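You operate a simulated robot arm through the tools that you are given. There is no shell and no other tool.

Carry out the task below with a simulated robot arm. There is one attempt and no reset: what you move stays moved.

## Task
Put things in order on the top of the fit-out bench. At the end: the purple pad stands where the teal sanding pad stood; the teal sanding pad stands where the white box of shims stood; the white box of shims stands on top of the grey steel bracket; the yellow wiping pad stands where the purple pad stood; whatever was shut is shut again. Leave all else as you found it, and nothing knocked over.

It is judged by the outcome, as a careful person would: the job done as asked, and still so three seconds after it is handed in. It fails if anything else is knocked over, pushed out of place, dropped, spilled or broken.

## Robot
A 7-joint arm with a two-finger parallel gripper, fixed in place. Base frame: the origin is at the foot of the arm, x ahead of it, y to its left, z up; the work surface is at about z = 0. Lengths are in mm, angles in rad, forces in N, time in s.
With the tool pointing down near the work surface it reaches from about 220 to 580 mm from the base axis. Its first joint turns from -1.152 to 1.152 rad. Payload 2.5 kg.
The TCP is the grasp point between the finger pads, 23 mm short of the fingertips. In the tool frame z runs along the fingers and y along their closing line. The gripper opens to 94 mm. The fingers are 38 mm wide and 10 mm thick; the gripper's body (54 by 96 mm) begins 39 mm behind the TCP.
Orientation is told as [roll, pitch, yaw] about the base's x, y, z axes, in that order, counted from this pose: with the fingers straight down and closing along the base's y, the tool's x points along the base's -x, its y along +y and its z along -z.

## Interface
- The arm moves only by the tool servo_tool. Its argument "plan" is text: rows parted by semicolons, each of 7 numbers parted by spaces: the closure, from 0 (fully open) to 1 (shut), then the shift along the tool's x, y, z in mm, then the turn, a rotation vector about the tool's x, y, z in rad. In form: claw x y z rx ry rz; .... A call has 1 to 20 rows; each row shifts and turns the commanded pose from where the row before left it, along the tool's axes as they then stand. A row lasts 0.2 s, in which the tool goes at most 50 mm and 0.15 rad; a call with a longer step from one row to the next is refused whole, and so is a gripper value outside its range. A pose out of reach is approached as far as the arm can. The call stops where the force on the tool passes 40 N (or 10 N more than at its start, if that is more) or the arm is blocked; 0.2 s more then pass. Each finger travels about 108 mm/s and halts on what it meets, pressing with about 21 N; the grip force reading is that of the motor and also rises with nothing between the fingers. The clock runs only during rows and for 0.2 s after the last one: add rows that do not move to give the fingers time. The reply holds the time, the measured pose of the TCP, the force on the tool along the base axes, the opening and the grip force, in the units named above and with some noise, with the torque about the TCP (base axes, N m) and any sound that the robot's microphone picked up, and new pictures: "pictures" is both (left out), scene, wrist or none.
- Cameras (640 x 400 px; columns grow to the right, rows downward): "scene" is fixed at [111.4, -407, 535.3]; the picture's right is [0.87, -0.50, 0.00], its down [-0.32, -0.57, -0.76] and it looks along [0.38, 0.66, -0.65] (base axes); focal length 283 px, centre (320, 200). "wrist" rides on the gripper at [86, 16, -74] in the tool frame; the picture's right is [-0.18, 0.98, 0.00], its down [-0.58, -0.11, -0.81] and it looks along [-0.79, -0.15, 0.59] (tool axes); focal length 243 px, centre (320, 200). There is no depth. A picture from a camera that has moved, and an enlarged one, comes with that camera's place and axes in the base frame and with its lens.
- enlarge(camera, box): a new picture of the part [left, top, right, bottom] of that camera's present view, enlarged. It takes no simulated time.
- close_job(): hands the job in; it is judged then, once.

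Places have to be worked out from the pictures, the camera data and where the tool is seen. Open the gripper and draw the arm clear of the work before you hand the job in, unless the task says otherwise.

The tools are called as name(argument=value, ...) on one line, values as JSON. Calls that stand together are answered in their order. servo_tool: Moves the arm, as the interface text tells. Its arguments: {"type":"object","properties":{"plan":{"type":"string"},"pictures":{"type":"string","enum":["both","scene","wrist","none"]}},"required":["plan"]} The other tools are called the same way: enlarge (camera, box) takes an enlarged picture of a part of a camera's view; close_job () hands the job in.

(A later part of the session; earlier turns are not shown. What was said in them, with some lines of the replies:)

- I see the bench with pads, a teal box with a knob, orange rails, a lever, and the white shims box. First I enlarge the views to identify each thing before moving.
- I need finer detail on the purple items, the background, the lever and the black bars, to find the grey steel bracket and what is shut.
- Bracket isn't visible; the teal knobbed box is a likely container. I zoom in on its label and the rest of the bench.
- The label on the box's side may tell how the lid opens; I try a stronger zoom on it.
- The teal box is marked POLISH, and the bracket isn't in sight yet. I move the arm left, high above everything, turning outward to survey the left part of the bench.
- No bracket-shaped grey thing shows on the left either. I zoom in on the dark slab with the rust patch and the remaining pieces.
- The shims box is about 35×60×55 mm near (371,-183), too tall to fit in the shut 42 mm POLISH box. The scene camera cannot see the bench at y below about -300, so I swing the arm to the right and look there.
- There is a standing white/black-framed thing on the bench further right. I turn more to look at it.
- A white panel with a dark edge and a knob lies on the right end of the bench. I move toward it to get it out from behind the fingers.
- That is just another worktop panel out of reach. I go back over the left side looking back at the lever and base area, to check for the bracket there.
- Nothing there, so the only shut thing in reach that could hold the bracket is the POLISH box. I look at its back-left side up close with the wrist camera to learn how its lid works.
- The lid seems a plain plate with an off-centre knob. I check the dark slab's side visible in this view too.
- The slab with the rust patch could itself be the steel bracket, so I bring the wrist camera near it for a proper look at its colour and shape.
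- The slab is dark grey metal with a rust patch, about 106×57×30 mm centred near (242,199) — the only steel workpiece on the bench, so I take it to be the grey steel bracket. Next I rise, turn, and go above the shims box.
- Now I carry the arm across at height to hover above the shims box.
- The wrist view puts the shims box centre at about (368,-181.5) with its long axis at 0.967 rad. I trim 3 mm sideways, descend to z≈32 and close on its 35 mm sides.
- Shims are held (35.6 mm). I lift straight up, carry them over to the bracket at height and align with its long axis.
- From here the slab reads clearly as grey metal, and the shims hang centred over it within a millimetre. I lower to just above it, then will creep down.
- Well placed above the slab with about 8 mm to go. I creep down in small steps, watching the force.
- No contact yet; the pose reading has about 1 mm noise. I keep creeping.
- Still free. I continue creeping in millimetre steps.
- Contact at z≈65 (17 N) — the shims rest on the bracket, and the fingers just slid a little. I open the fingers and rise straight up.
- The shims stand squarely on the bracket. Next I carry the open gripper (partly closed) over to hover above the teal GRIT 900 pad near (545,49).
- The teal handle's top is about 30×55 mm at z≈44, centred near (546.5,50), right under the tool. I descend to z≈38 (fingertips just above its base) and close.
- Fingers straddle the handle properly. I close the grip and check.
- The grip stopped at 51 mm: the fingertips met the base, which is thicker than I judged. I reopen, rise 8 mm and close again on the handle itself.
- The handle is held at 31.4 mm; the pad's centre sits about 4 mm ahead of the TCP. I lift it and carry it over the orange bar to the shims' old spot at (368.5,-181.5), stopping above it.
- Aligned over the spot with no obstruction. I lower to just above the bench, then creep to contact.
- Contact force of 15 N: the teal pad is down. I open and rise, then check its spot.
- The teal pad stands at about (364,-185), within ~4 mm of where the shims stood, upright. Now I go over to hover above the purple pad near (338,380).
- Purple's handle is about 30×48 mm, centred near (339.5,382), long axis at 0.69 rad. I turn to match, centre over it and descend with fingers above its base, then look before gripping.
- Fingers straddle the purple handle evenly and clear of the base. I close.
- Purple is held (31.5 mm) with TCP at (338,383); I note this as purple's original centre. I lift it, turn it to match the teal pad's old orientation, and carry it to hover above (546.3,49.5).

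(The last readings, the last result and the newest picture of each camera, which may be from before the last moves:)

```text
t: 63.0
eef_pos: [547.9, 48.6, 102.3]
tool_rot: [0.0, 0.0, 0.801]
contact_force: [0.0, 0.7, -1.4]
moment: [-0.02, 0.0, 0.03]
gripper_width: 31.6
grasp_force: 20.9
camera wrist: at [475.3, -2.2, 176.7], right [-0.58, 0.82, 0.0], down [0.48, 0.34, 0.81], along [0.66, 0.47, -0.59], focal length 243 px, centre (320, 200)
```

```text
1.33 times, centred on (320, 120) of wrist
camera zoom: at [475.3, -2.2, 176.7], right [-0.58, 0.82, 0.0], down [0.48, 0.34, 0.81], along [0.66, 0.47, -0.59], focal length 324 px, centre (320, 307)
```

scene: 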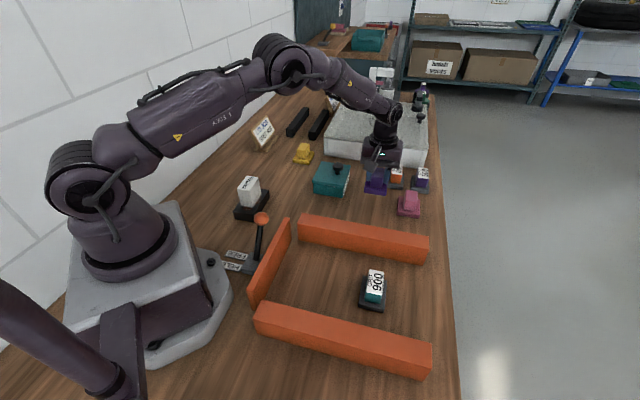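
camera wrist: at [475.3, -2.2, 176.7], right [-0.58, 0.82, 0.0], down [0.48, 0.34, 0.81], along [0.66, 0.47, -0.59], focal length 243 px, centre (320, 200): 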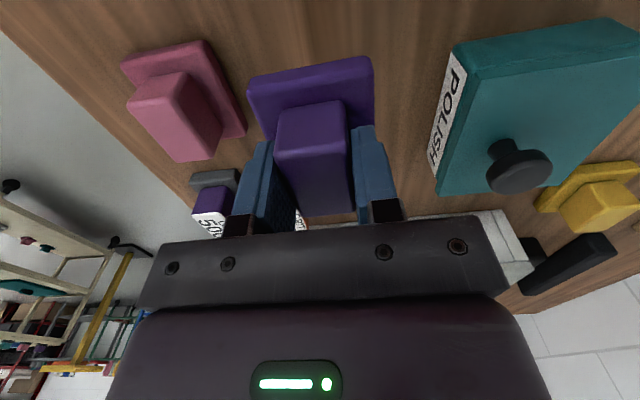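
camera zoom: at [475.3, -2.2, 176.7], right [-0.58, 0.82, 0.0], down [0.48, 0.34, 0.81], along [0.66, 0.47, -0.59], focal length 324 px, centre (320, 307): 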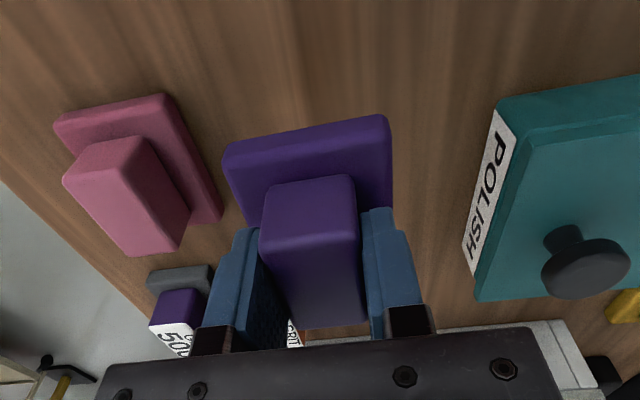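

Purple hovers right over the vacated spot, clear of the pink pad. I lower to near the bench and creep to contact.

servo_tool(plan="1 0 1 26 0 0 0; 1 0 0 25 0 0 0; 1 0 0 0 0 0 0; 1 0 0 0 0 0 0", pictures="none")

servo_tool(plan="1 0 0 1.5 0 0 0; 1 0 0 0 0 0 0", pictures="none")

servo_tool(plan="1 0 0 1.5 0 0 0; 1 0 0 0 0 0 0", pictures="none")

servo_tool(plan="1 0 0 1 0 0 0; 1 0 0 0 0 0 0", pictures="none")

```text
t: 64.0
eef_pos: [546.2, 48.4, 50.2]
tool_rot: [-0.001, -0.001, 0.802]
contact_force: [-0.1, 0.3, -0.6]
moment: [0.01, 0.01, 0.04]
gripper_width: 31.6
grasp_force: 21.2
```

```text
t: 64.6
eef_pos: [545.9, 48.9, 49.7]
tool_rot: [0.0, 0.001, 0.801]
contact_force: [0.5, 0.5, 0.0]
moment: [-0.05, 0.01, 0.01]
gripper_width: 31.6
grasp_force: 20.5
```

```text
t: 65.2
eef_pos: [547.1, 48.3, 46.9]
tool_rot: [0.001, 0.0, 0.802]
contact_force: [-0.5, 0.1, -1.0]
moment: [0.02, 0.0, -0.03]
gripper_width: 31.5
grasp_force: 20.7
```

```text
t: 65.8
eef_pos: [545.8, 49.3, 46.5]
tool_rot: [0.001, 0.0, 0.803]
contact_force: [0.1, -0.6, -0.8]
moment: [-0.01, 0.0, -0.01]
gripper_width: 31.4
grasp_force: 21.2
```

servo_tool(plan="1 0 0 1 0 0 0; 1 0 0 0 0 0 0", pictures="none")

servo_tool(plan="1 0 0 1 0 0 0; 1 0 0 0 0 0 0", pictures="none")

```text
t: 66.4
eef_pos: [546.8, 49.1, 45.6]
tool_rot: [0.0, -0.001, 0.8]
contact_force: [-0.2, -0.5, -1.3]
moment: [0.0, -0.02, -0.02]
gripper_width: 31.7
grasp_force: 21.0
```

```text
t: 67.0
eef_pos: [547.4, 48.8, 45.9]
tool_rot: [0.0, 0.001, 0.801]
contact_force: [-8.1, 0.2, 15.8]
moment: [-0.08, 0.35, -0.02]
gripper_width: 31.7
grasp_force: 21.7
```

Contact (16 N): purple is down. I open and rise to check.

servo_tool(plan="0.5 0 0 0 0 0 0; 0.35 0 0 0 0 0 0; 0.35 0 0 0 0 0 0; 0.35 0 0 -15 0 0 0; 0.35 0 0 -45 0 0 0; 0.35 0 0 -45 0 0 0; 0.35 0 0 -45 0 0 0; 0.35 0 0 0 0 0 0", pictures="both")

enlarge(camera="scene", box=[350, 150, 450, 220])

enlarge(camera="wrist", box=[220, 0, 420, 180])

```text
t: 68.8
eef_pos: [546.6, 51.0, 194.4]
tool_rot: [0.0, 0.0, 0.8]
contact_force: [0.4, 0.0, 0.0]
moment: [-0.02, -0.03, 0.0]
gripper_width: 61.0
grasp_force: 0.0
camera wrist: at [474.8, -0.4, 268.7], right [-0.58, 0.82, 0.0], down [0.48, 0.34, 0.81], along [0.66, 0.47, -0.59], focal length 243 px, centre (320, 200)
```

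scene: 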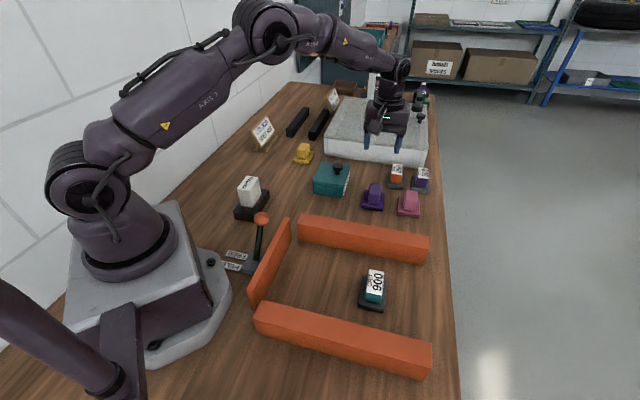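
wrist: 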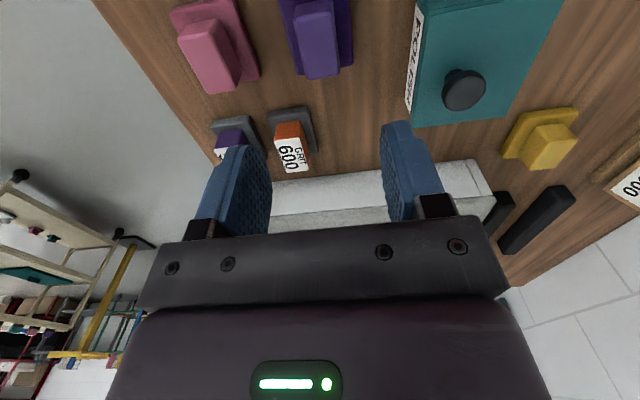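

```text
5.71 times, centred on (400, 185) of scene
camera zoom: at [111.4, -407.0, 535.3], right [0.87, -0.5, 0.0], down [-0.32, -0.57, -0.76], along [0.38, 0.66, -0.65], focal length 1618 px, centre (-137, 286)
```

zoom: 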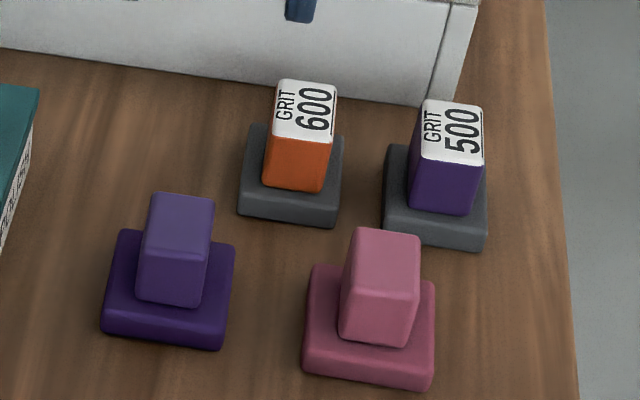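

```text
2.22 times, centred on (320, 90) of wrist
camera zoom: at [474.8, -0.4, 268.7], right [-0.58, 0.82, 0.0], down [0.48, 0.34, 0.81], along [0.66, 0.47, -0.59], focal length 539 px, centre (320, 444)
```

zoom: 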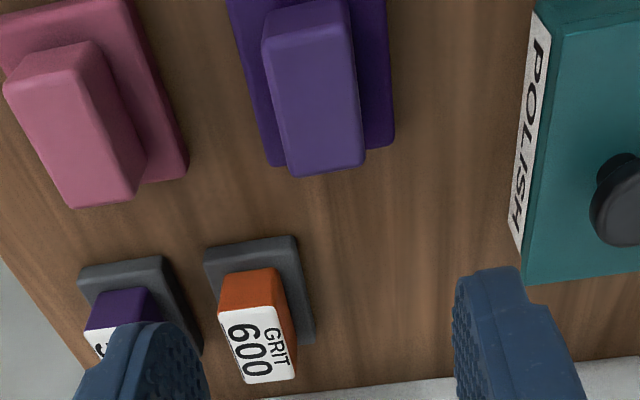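

Purple matches the teal pad's old footprint within ~3 mm and its neighbours are untouched. Now I move to hover beside the yellow pad, near (470,345), and test how far the arm reaches.

servo_tool(plan="0.35 -22.5 37.1 0 0 0 0; 0.35 -22.5 37.1 0 0 0 0; 0.35 -22.5 37.1 0 0 0 0; 0.35 -22.5 37.1 0 0 0 0; 0.35 -22.5 37.1 0 0 0 0; 0.35 -22.5 37.1 0 0 0 0; 0.35 -22.5 37.1 0 0 0 0; 0.35 0 0 10 0 0 0; 0.35 0 0 0 0 0 0; 0.35 0 0 0 0 0 0", pictures="both")

enlarge(camera="wrist", box=[220, 0, 420, 180])

```text
t: 71.0
eef_pos: [471.3, 343.0, 186.4]
tool_rot: [0.001, 0.001, 0.802]
contact_force: [-0.6, 0.2, -0.4]
moment: [0.04, 0.01, 0.0]
gripper_width: 61.2
grasp_force: 0.0
camera wrist: at [398.5, 293.3, 260.9], right [-0.58, 0.82, 0.0], down [0.48, 0.34, 0.81], along [0.66, 0.47, -0.59], focal length 243 px, centre (320, 200)
```

scene: 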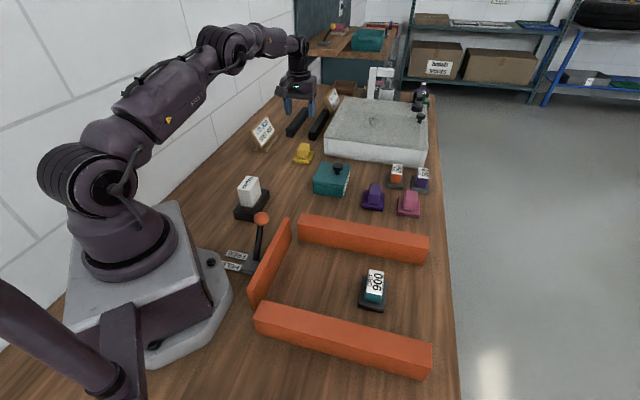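
wrist: 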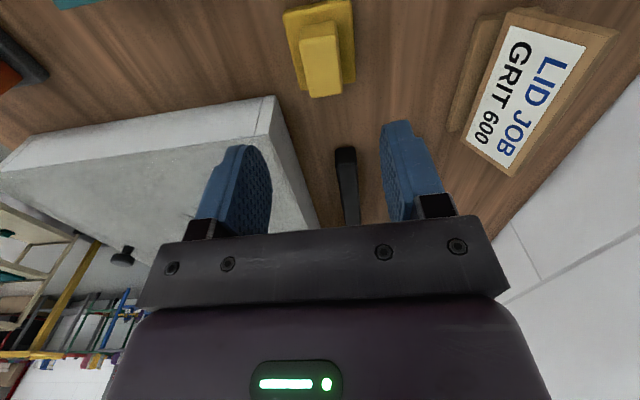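

```text
2.22 times, centred on (320, 90) of wrist
camera zoom: at [398.5, 293.3, 260.9], right [-0.58, 0.82, 0.0], down [0.48, 0.34, 0.81], along [0.66, 0.47, -0.59], focal length 539 px, centre (320, 444)
```

zoom: 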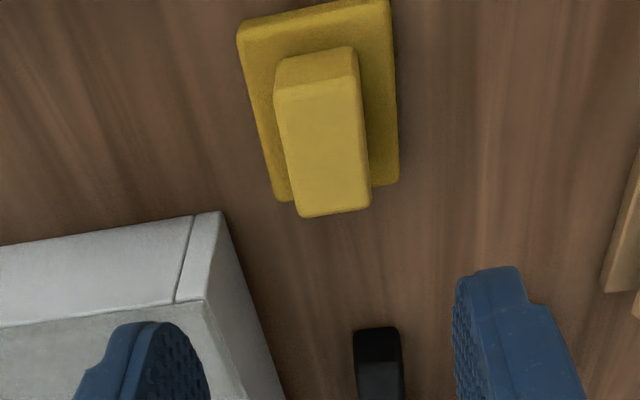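

Yellow's handle centre is about (481,355), r≈598 mm, orientation 0.76 rad — just past the straight-down reach. I turn to match, tilt the fingers 0.15 rad outward about the closing line, and move above it.

servo_tool(plan="0.35 0 0 0 0 0 0.042; 0.35 0 0 0 0 -0.075 0; 0.35 0 0 0 0 -0.075 0; 0.35 0 0 0 0 0 0; 0.35 -10.6 2 31.9 0 0 0; 0.35 0 0 0 0 0 0; 0.35 0 0 0 0 0 0", pictures="both")

enlarge(camera="wrist", box=[220, 0, 420, 180])

```text
t: 72.6
eef_pos: [480.7, 354.1, 156.1]
tool_rot: [0.001, -0.15, 0.759]
contact_force: [0.9, 0.2, 0.9]
moment: [-0.03, 0.01, 0.01]
gripper_width: 61.2
grasp_force: 0.1
camera wrist: at [398.8, 300.4, 216.6], right [-0.54, 0.84, 0.03], down [0.4, 0.23, 0.88], along [0.74, 0.49, -0.47], focal length 243 px, centre (320, 200)
```

scene: 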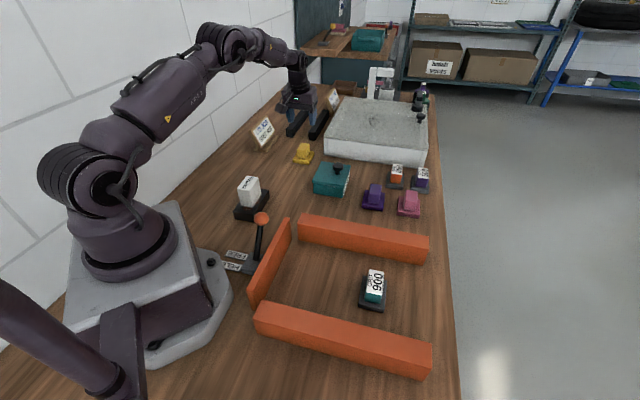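
wrist: 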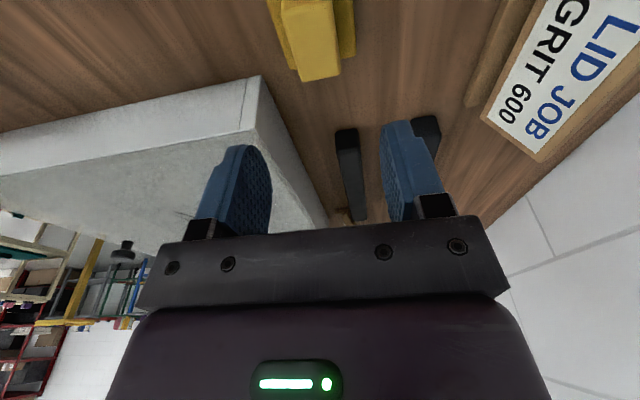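

```text
2.22 times, centred on (320, 90) of wrist
camera zoom: at [398.8, 300.4, 216.6], right [-0.54, 0.84, 0.03], down [0.4, 0.23, 0.88], along [0.74, 0.49, -0.47], focal length 539 px, centre (320, 444)
```

zoom: 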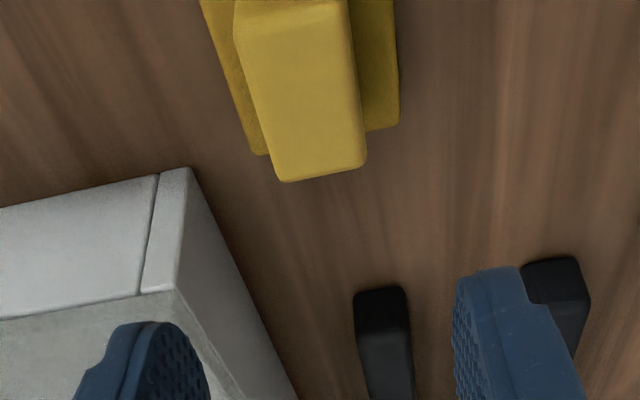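

The arm reaches (480.7,354.1) with the tilt, as commanded. I descend straight down to z≈48 around the handle and look before closing.

servo_tool(plan="0.35 5 0 35.7 0 0 0; 0.35 5 0 35.7 0 0 0; 0.35 5 0 35.7 0 0 0; 0.35 0 0 0 0 0 0; 0.35 0 0 0 0 0 0", pictures="both")

enlarge(camera="wrist", box=[200, 60, 440, 230])

enlarge(camera="scene", box=[260, 100, 360, 180])

```text
t: 73.8
eef_pos: [482.7, 355.1, 47.1]
tool_rot: [0.0, -0.151, 0.759]
contact_force: [0.7, -0.5, -0.6]
moment: [0.0, -0.05, -0.01]
gripper_width: 61.1
grasp_force: 0.0
camera wrist: at [399.9, 300.6, 107.3], right [-0.54, 0.84, 0.03], down [0.4, 0.23, 0.88], along [0.74, 0.49, -0.47], focal length 243 px, centre (320, 200)
```

scene: 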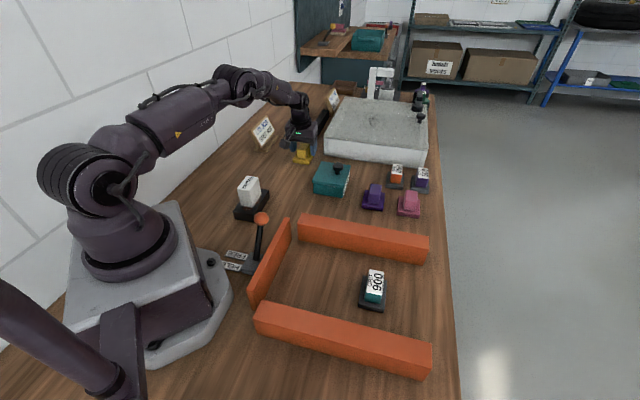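
wrist: 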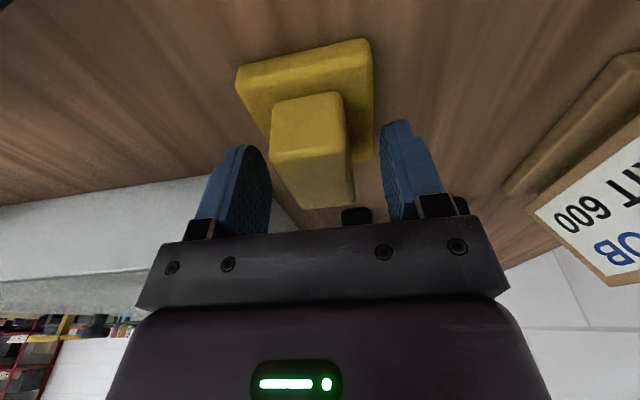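

```text
2.35 times, centred on (320, 145) of wrist
camera zoom: at [399.9, 300.6, 107.3], right [-0.54, 0.84, 0.03], down [0.4, 0.23, 0.88], along [0.74, 0.49, -0.47], focal length 571 px, centre (320, 329)
```

zoom: 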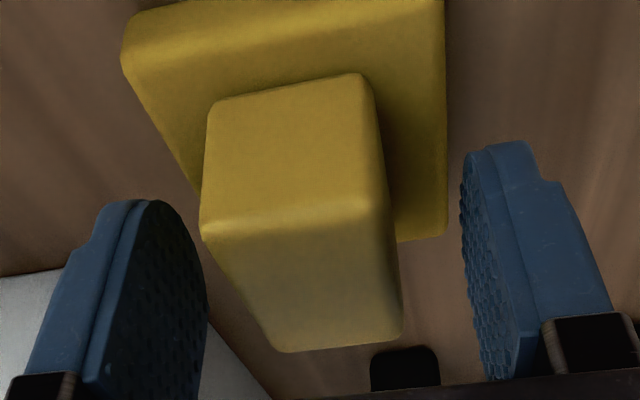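

```text
5.00 times, centred on (310, 140) of scene
camera zoom: at [111.4, -407.0, 535.3], right [0.87, -0.5, 0.0], down [-0.32, -0.57, -0.76], along [0.38, 0.66, -0.65], focal length 1415 px, centre (370, 500)
```

zoom: 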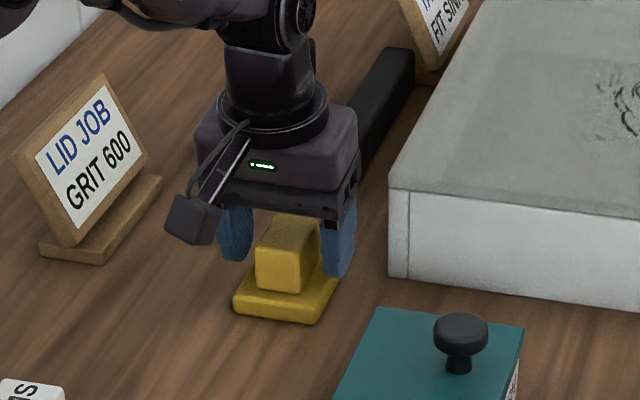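

The yellow handle sits evenly between the fingers, above its base. I close.

servo_tool(plan="1 0 0 0 0 0 0; 1 0 0 0 0 0 0; 1 0 0 0 0 0 0; 1 0 0 0 0 0 0", pictures="wrist")

enlarge(camera="wrist", box=[200, 60, 440, 230])

```text
t: 74.8
eef_pos: [482.4, 354.4, 47.2]
tool_rot: [0.0, -0.15, 0.761]
contact_force: [0.1, -0.3, 0.8]
moment: [-0.05, 0.01, 0.0]
gripper_width: 31.7
grasp_force: 21.1
camera wrist: at [399.9, 300.6, 107.5], right [-0.54, 0.84, 0.03], down [0.4, 0.23, 0.88], along [0.74, 0.49, -0.47], focal length 243 px, centre (320, 200)
```

wrist: 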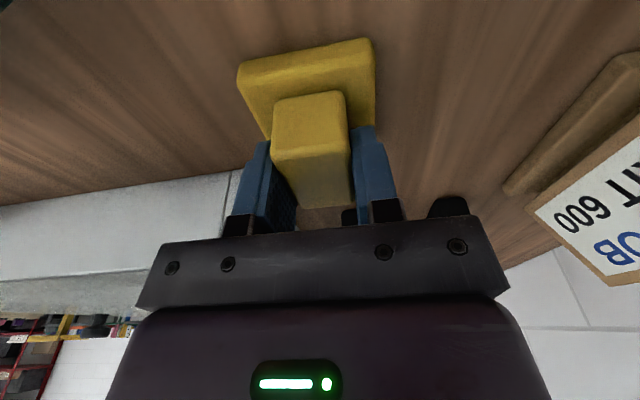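

```text
2.35 times, centred on (320, 145) of wrist
camera zoom: at [399.9, 300.6, 107.5], right [-0.54, 0.84, 0.03], down [0.4, 0.23, 0.88], along [0.74, 0.49, -0.47], focal length 571 px, centre (320, 329)
```

zoom: 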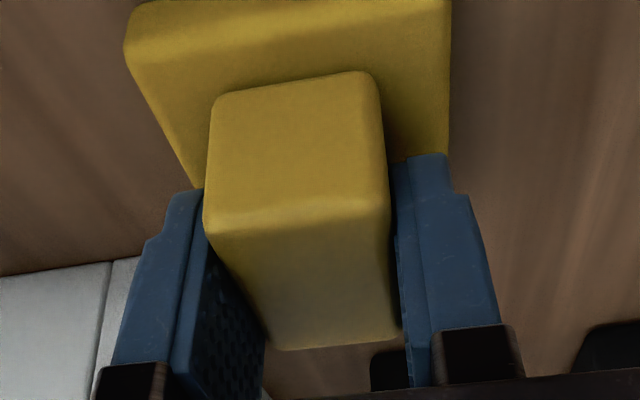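

Yellow is held (31.7 mm). I lift it level, keep the tilt, turn to purple's old orientation and carry it to hover over purple's old spot at (338.6,381.8).

servo_tool(plan="1 -1.5 0 -9.9 0 0 0; 1 -6 0 -39.6 0 0 0; 1 -6 0 -39.6 0 0 0; 1 -6 0 -39.6 0 0 0; 1 0 0 0 0.0108 0 0.0712; 1 23.1 28.15 -3.5 0 0 0; 1 23.1 28.15 -3.5 0 0 0; 1 23.1 28.15 -3.5 0 0 0; 1 23.1 28.15 -3.5 0 0 0; 1 0 0 0 0 0 0; 1 5.75 0 38.07 0 0 0; 1 5.75 0 38.07 0 0 0; 1 0 0 0 0 0 0; 1 0 0 0 0 0 0", pictures="both")

enlarge(camera="scene", box=[220, 110, 320, 190])

enlarge(camera="wrist", box=[200, 0, 440, 230])

```text
t: 77.8
eef_pos: [336.2, 384.0, 101.4]
tool_rot: [-0.001, -0.152, 0.686]
contact_force: [-0.1, -1.0, 0.3]
moment: [0.0, 0.02, 0.01]
gripper_width: 31.4
grasp_force: 21.4
camera wrist: at [250.2, 335.9, 161.5], right [-0.48, 0.88, 0.03], down [0.42, 0.2, 0.88], along [0.77, 0.44, -0.47], focal length 243 px, centre (320, 200)
```

scene: 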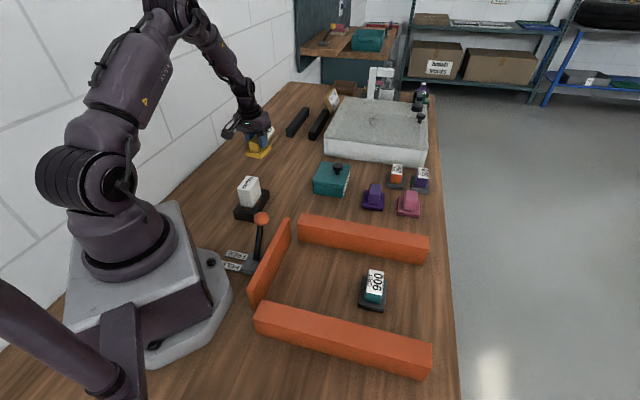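
wrist: 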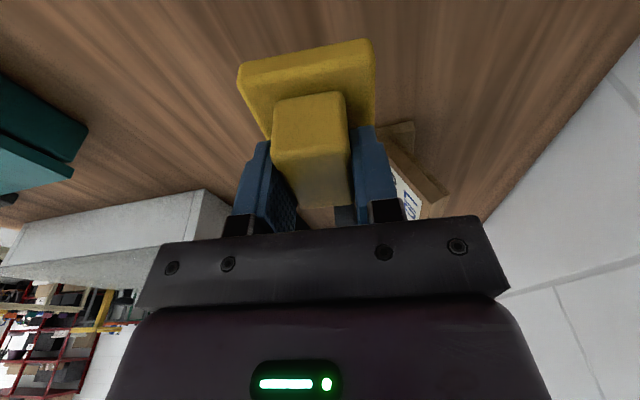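

```text
5.00 times, centred on (270, 150) of scene
camera zoom: at [111.4, -407.0, 535.3], right [0.87, -0.5, 0.0], down [-0.32, -0.57, -0.76], along [0.38, 0.66, -0.65], focal length 1415 px, centre (570, 450)
```

zoom: 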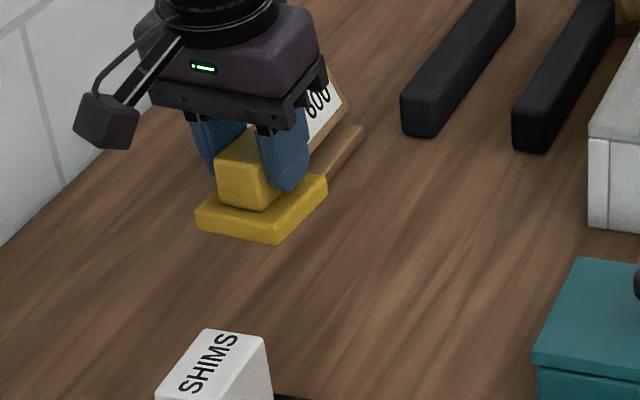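

```text
1.74 times, centred on (320, 115) of wrist
camera zoom: at [250.2, 335.9, 161.5], right [-0.48, 0.88, 0.03], down [0.42, 0.2, 0.88], along [0.77, 0.44, -0.47], focal length 422 px, centre (320, 348)
```

zoom: 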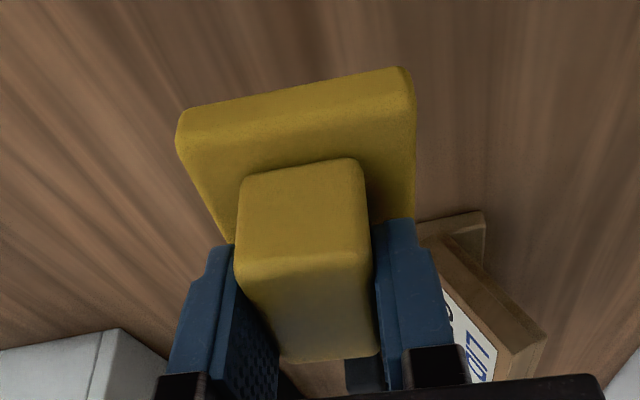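

Nearly on target; I trim 2 mm sideways and lower to near the bench, then creep to contact.

servo_tool(plan="1 3.6 -2.2 23.7 0 0 0; 1 3.6 0 23.7 0 0 0; 1 0 0 0 0 0 0; 1 0 0 0 0 0 0", pictures="none")

servo_tool(plan="1 0.22 0 1.48 0 0 0; 1 0 0 0 0 0 0", pictures="none")

servo_tool(plan="1 0.22 0 1.48 0 0 0; 1 0 0 0 0 0 0", pictures="none")

servo_tool(plan="1 0.15 0 0.99 0 0 0; 1 0 0 0 0 0 0", pictures="none")

```text
t: 78.8
eef_pos: [336.3, 381.9, 53.3]
tool_rot: [0.0, -0.151, 0.686]
contact_force: [-0.1, -0.9, 0.0]
moment: [-0.01, 0.0, 0.0]
gripper_width: 31.6
grasp_force: 21.2
```

```text
t: 79.4
eef_pos: [338.6, 382.1, 51.7]
tool_rot: [0.001, -0.149, 0.688]
contact_force: [-0.2, 0.3, -0.4]
moment: [-0.01, 0.03, -0.03]
gripper_width: 31.5
grasp_force: 20.9
```

```text
t: 80.0
eef_pos: [338.4, 381.1, 49.3]
tool_rot: [-0.001, -0.151, 0.687]
contact_force: [0.3, 0.2, -0.6]
moment: [-0.04, -0.01, -0.03]
gripper_width: 31.6
grasp_force: 21.1
```

```text
t: 80.6
eef_pos: [338.4, 381.7, 48.1]
tool_rot: [-0.001, -0.15, 0.686]
contact_force: [-0.1, 0.3, -0.4]
moment: [0.0, -0.01, 0.02]
gripper_width: 31.6
grasp_force: 21.3
```

servo_tool(plan="1 0.15 0 0.99 0 0 0; 1 0 0 0 0 0 0", pictures="none")

servo_tool(plan="1 0.15 0 0.99 0 0 0; 1 0 0 0 0 0 0", pictures="scene")

enlarge(camera="scene", box=[220, 110, 320, 190])

```text
t: 81.2
eef_pos: [338.2, 382.4, 46.3]
tool_rot: [0.001, -0.151, 0.686]
contact_force: [0.1, -0.8, -0.3]
moment: [-0.02, -0.01, -0.04]
gripper_width: 31.5
grasp_force: 21.3
```

```text
t: 81.8
eef_pos: [338.7, 381.8, 47.5]
tool_rot: [0.001, -0.152, 0.686]
contact_force: [-1.2, -2.3, 10.6]
moment: [-0.25, 0.3, -0.02]
gripper_width: 31.4
grasp_force: 21.2
```

scene: 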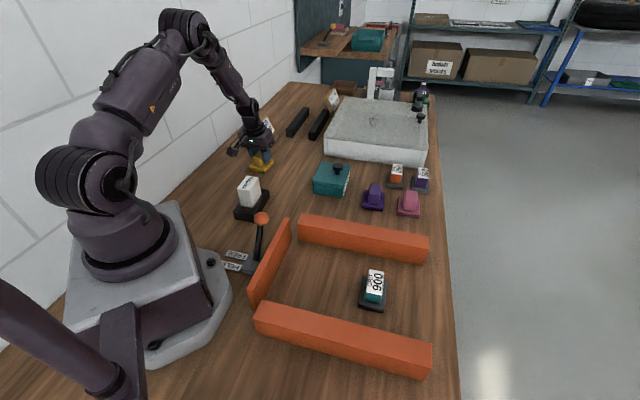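

```text
5.00 times, centred on (270, 150) of scene
camera zoom: at [111.4, -407.1, 535.3], right [0.87, -0.5, 0.0], down [-0.32, -0.57, -0.76], along [0.38, 0.66, -0.65], focal length 1415 px, centre (570, 450)
```

zoom: 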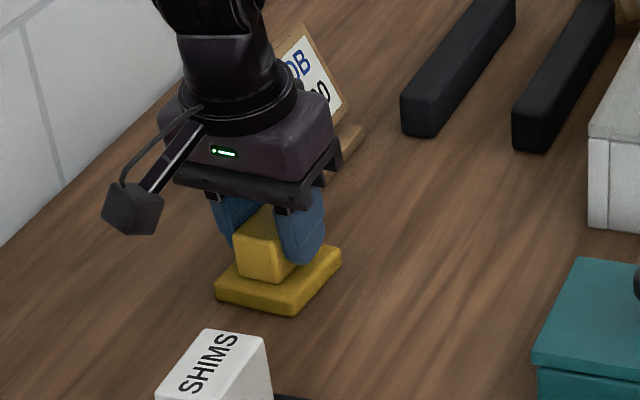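

Contact and its footprint matches purple's old one in the scene picture. I release, rise straight up, and check.

servo_tool(plan="1 0.1 0 0.6 0 0 0; 0.6 0 0 0 0 0 0; 0.45 0 0 0 0 0 0; 0.35 0 0 0 0 0 0; 0.35 0 0 0 0 0 0; 0.35 -2.2 0 -14.8 0 0 0; 0.35 -6 0 -39.6 0 0 0; 0.35 -6 0 -39.6 0 0 0; 0.35 -6 0 -39.6 0 0 0; 0.35 -6 0 -39.6 0 0 0; 0.35 0 0 0 0 0 0", pictures="both")

enlarge(camera="scene", box=[230, 90, 340, 180])

enlarge(camera="wrist", box=[220, 0, 420, 180])

```text
t: 84.2
eef_pos: [340.3, 381.7, 218.6]
tool_rot: [0.001, -0.151, 0.684]
contact_force: [-0.2, 0.0, 0.2]
moment: [-0.03, -0.04, 0.01]
gripper_width: 60.9
grasp_force: 0.0
camera wrist: at [253.7, 333.1, 280.3], right [-0.48, 0.88, 0.03], down [0.42, 0.2, 0.88], along [0.77, 0.44, -0.47], focal length 243 px, centre (320, 200)
```

scene: 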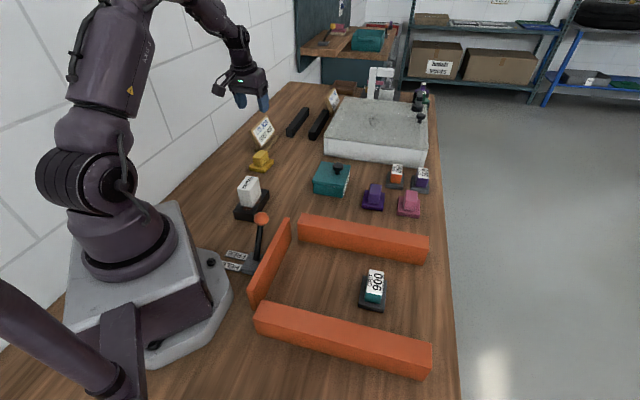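
wrist: 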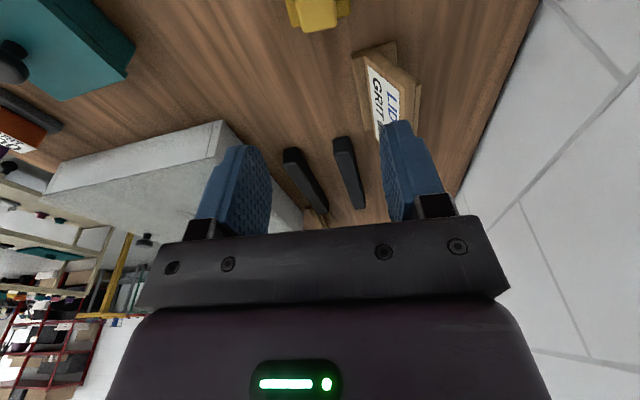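

```text
4.44 times, centred on (285, 135) of scene
camera zoom: at [111.4, -407.0, 535.3], right [0.87, -0.5, 0.0], down [-0.32, -0.57, -0.76], along [0.38, 0.66, -0.65], focal length 1258 px, centre (476, 489)
```

zoom: 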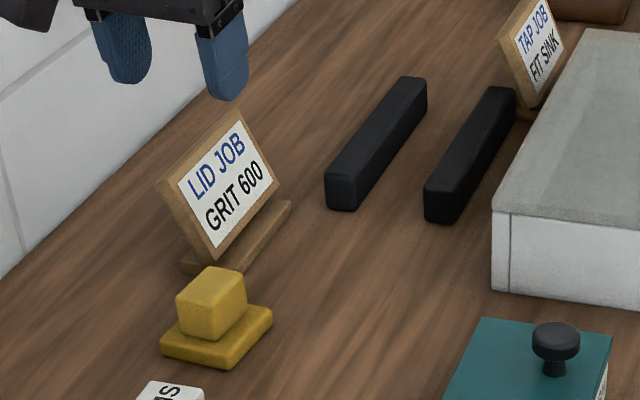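

```text
2.22 times, centred on (320, 90) of wrist
camera zoom: at [253.7, 333.1, 280.3], right [-0.48, 0.88, 0.03], down [0.42, 0.2, 0.88], along [0.77, 0.44, -0.47], focal length 539 px, centre (320, 444)
```

zoom: 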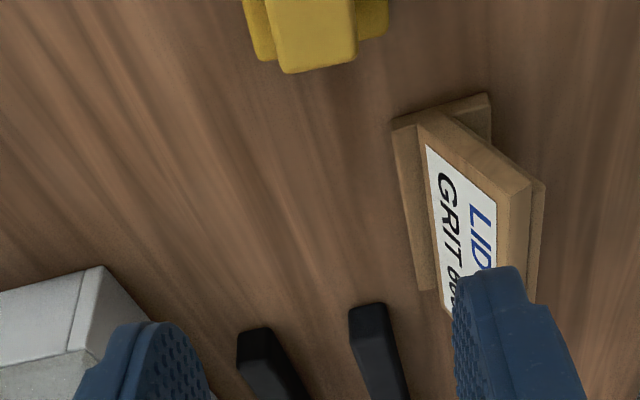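

Yellow matches purple's old footprint within ~2 mm, and sign and bars are unmoved. I level the tool, open the gripper fully, and draw the arm back up to its starting pose.

servo_tool(plan="0 -5 0 -40 0 0 0; 0 -5 0 -40 0 0 0; 0 0 0 0 0 0.075 0; 0 0 0 0 0 0.075 0; 0 0 0 -20 0 0 -0.1; 0 30 -33 0 0 0 0; 0 30 -33 0 0 0 0; 0 30 -33 0 0 0 0; 0 30 -33 0 0 0 0; 0 30 -33 0 0 0 0; 0 30 -33 0 0 0 0; 0 30 -33 0 0 0 0; 0 0 0 0 0 0 0", pictures="both")

enlarge(camera="scene", box=[210, 130, 460, 320])

enlarge(camera="scene", box=[225, 170, 285, 225])

```text
t: 87.0
eef_pos: [354.2, 69.4, 320.7]
tool_rot: [0.001, 0.001, 0.788]
contact_force: [-0.3, -0.3, -0.6]
moment: [-0.02, 0.0, -0.02]
gripper_width: 93.9
grasp_force: 0.0
camera wrist: at [279.9, 18.6, 395.7], right [-0.57, 0.82, 0.0], down [0.49, 0.33, 0.81], along [0.66, 0.46, -0.59], focal length 243 px, centre (320, 200)
```

scene: 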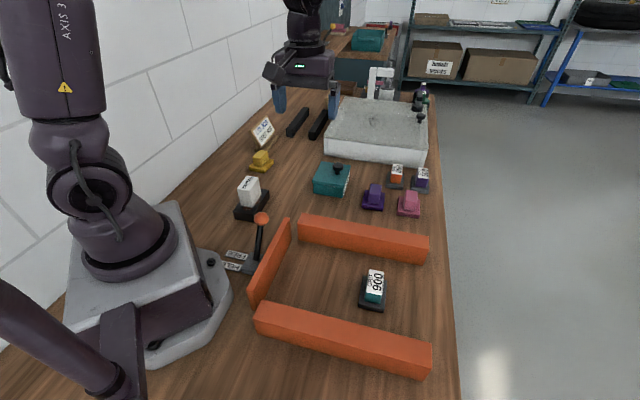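
wrist: 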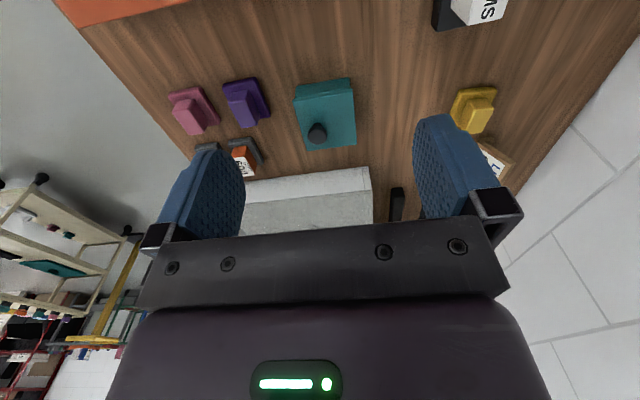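

```text
2.11 times, centred on (335, 225) of scene
camera zoom: at [111.4, -407.1, 535.3], right [0.87, -0.5, 0.0], down [-0.32, -0.57, -0.76], along [0.38, 0.66, -0.65], focal length 596 px, centre (288, 147)
```

zoom: 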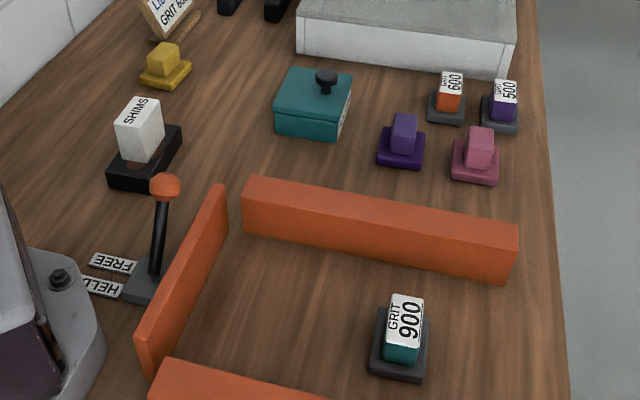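

```text
7.27 times, centred on (255, 198) of scene
camera zoom: at [111.4, -407.1, 535.3], right [0.87, -0.5, 0.0], down [-0.32, -0.57, -0.76], along [0.38, 0.66, -0.65], focal length 2059 px, centre (793, 218)
```

zoom: 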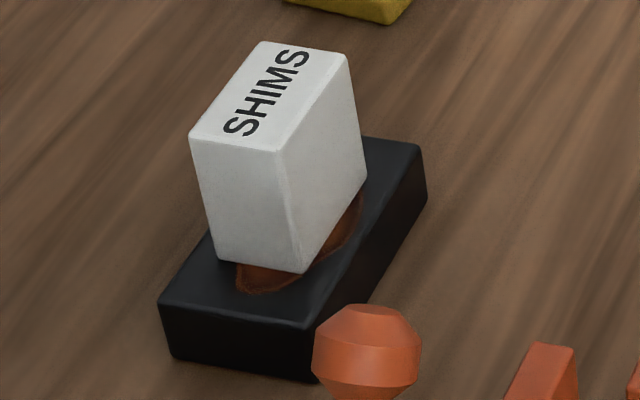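

All four moves check out. The shims stand on the grey bracket and the teal pad stands in the shims' old place. Purple stands in teal's place and yellow in purple's. The POLISH box was never opened, nothing else looks disturbed, and the arm is clear with the gripper open, so I hand the job in.

close_job()

```text
The job is handed in.
```

I've handed the job in with all four pieces moved, but I identified the bracket by elimination, so that part is less certain than the rest. No result came back when I handed it in.

| Piece | Where it stands now | How close (from the pictures) |
|---|---|---|
| White box of shims | On top of the bracket | Centred within a few mm, upright |
| Teal sanding pad (GRIT 900) | Where the shims stood | About 4–6 mm off |
| Purple pad | Where the teal pad stood | About 3 mm off |
| Yellow wiping pad | Where the purple pad stood | About 2 mm off |

- **Bracket:** nothing on the bench was labelled as a bracket. I used the dark metal slab with the rust patch. It was the only steel-looking piece I found within reach, though it looks almost black from some angles.
- **Purple pad:** there are two candidates. I took the all-purple pad beside the "LID JOB" sign, not the purple-handled GRIT 500 sanding pad, which is beyond the arm's stated reach.
- **Shut things:** I did not open anything. The POLISH box stayed shut, so I never saw inside it.

In the final pictures the other pads, the signs, the orange bars and the lever look as they did at the start. The gripper was open and the arm clear when I handed in.
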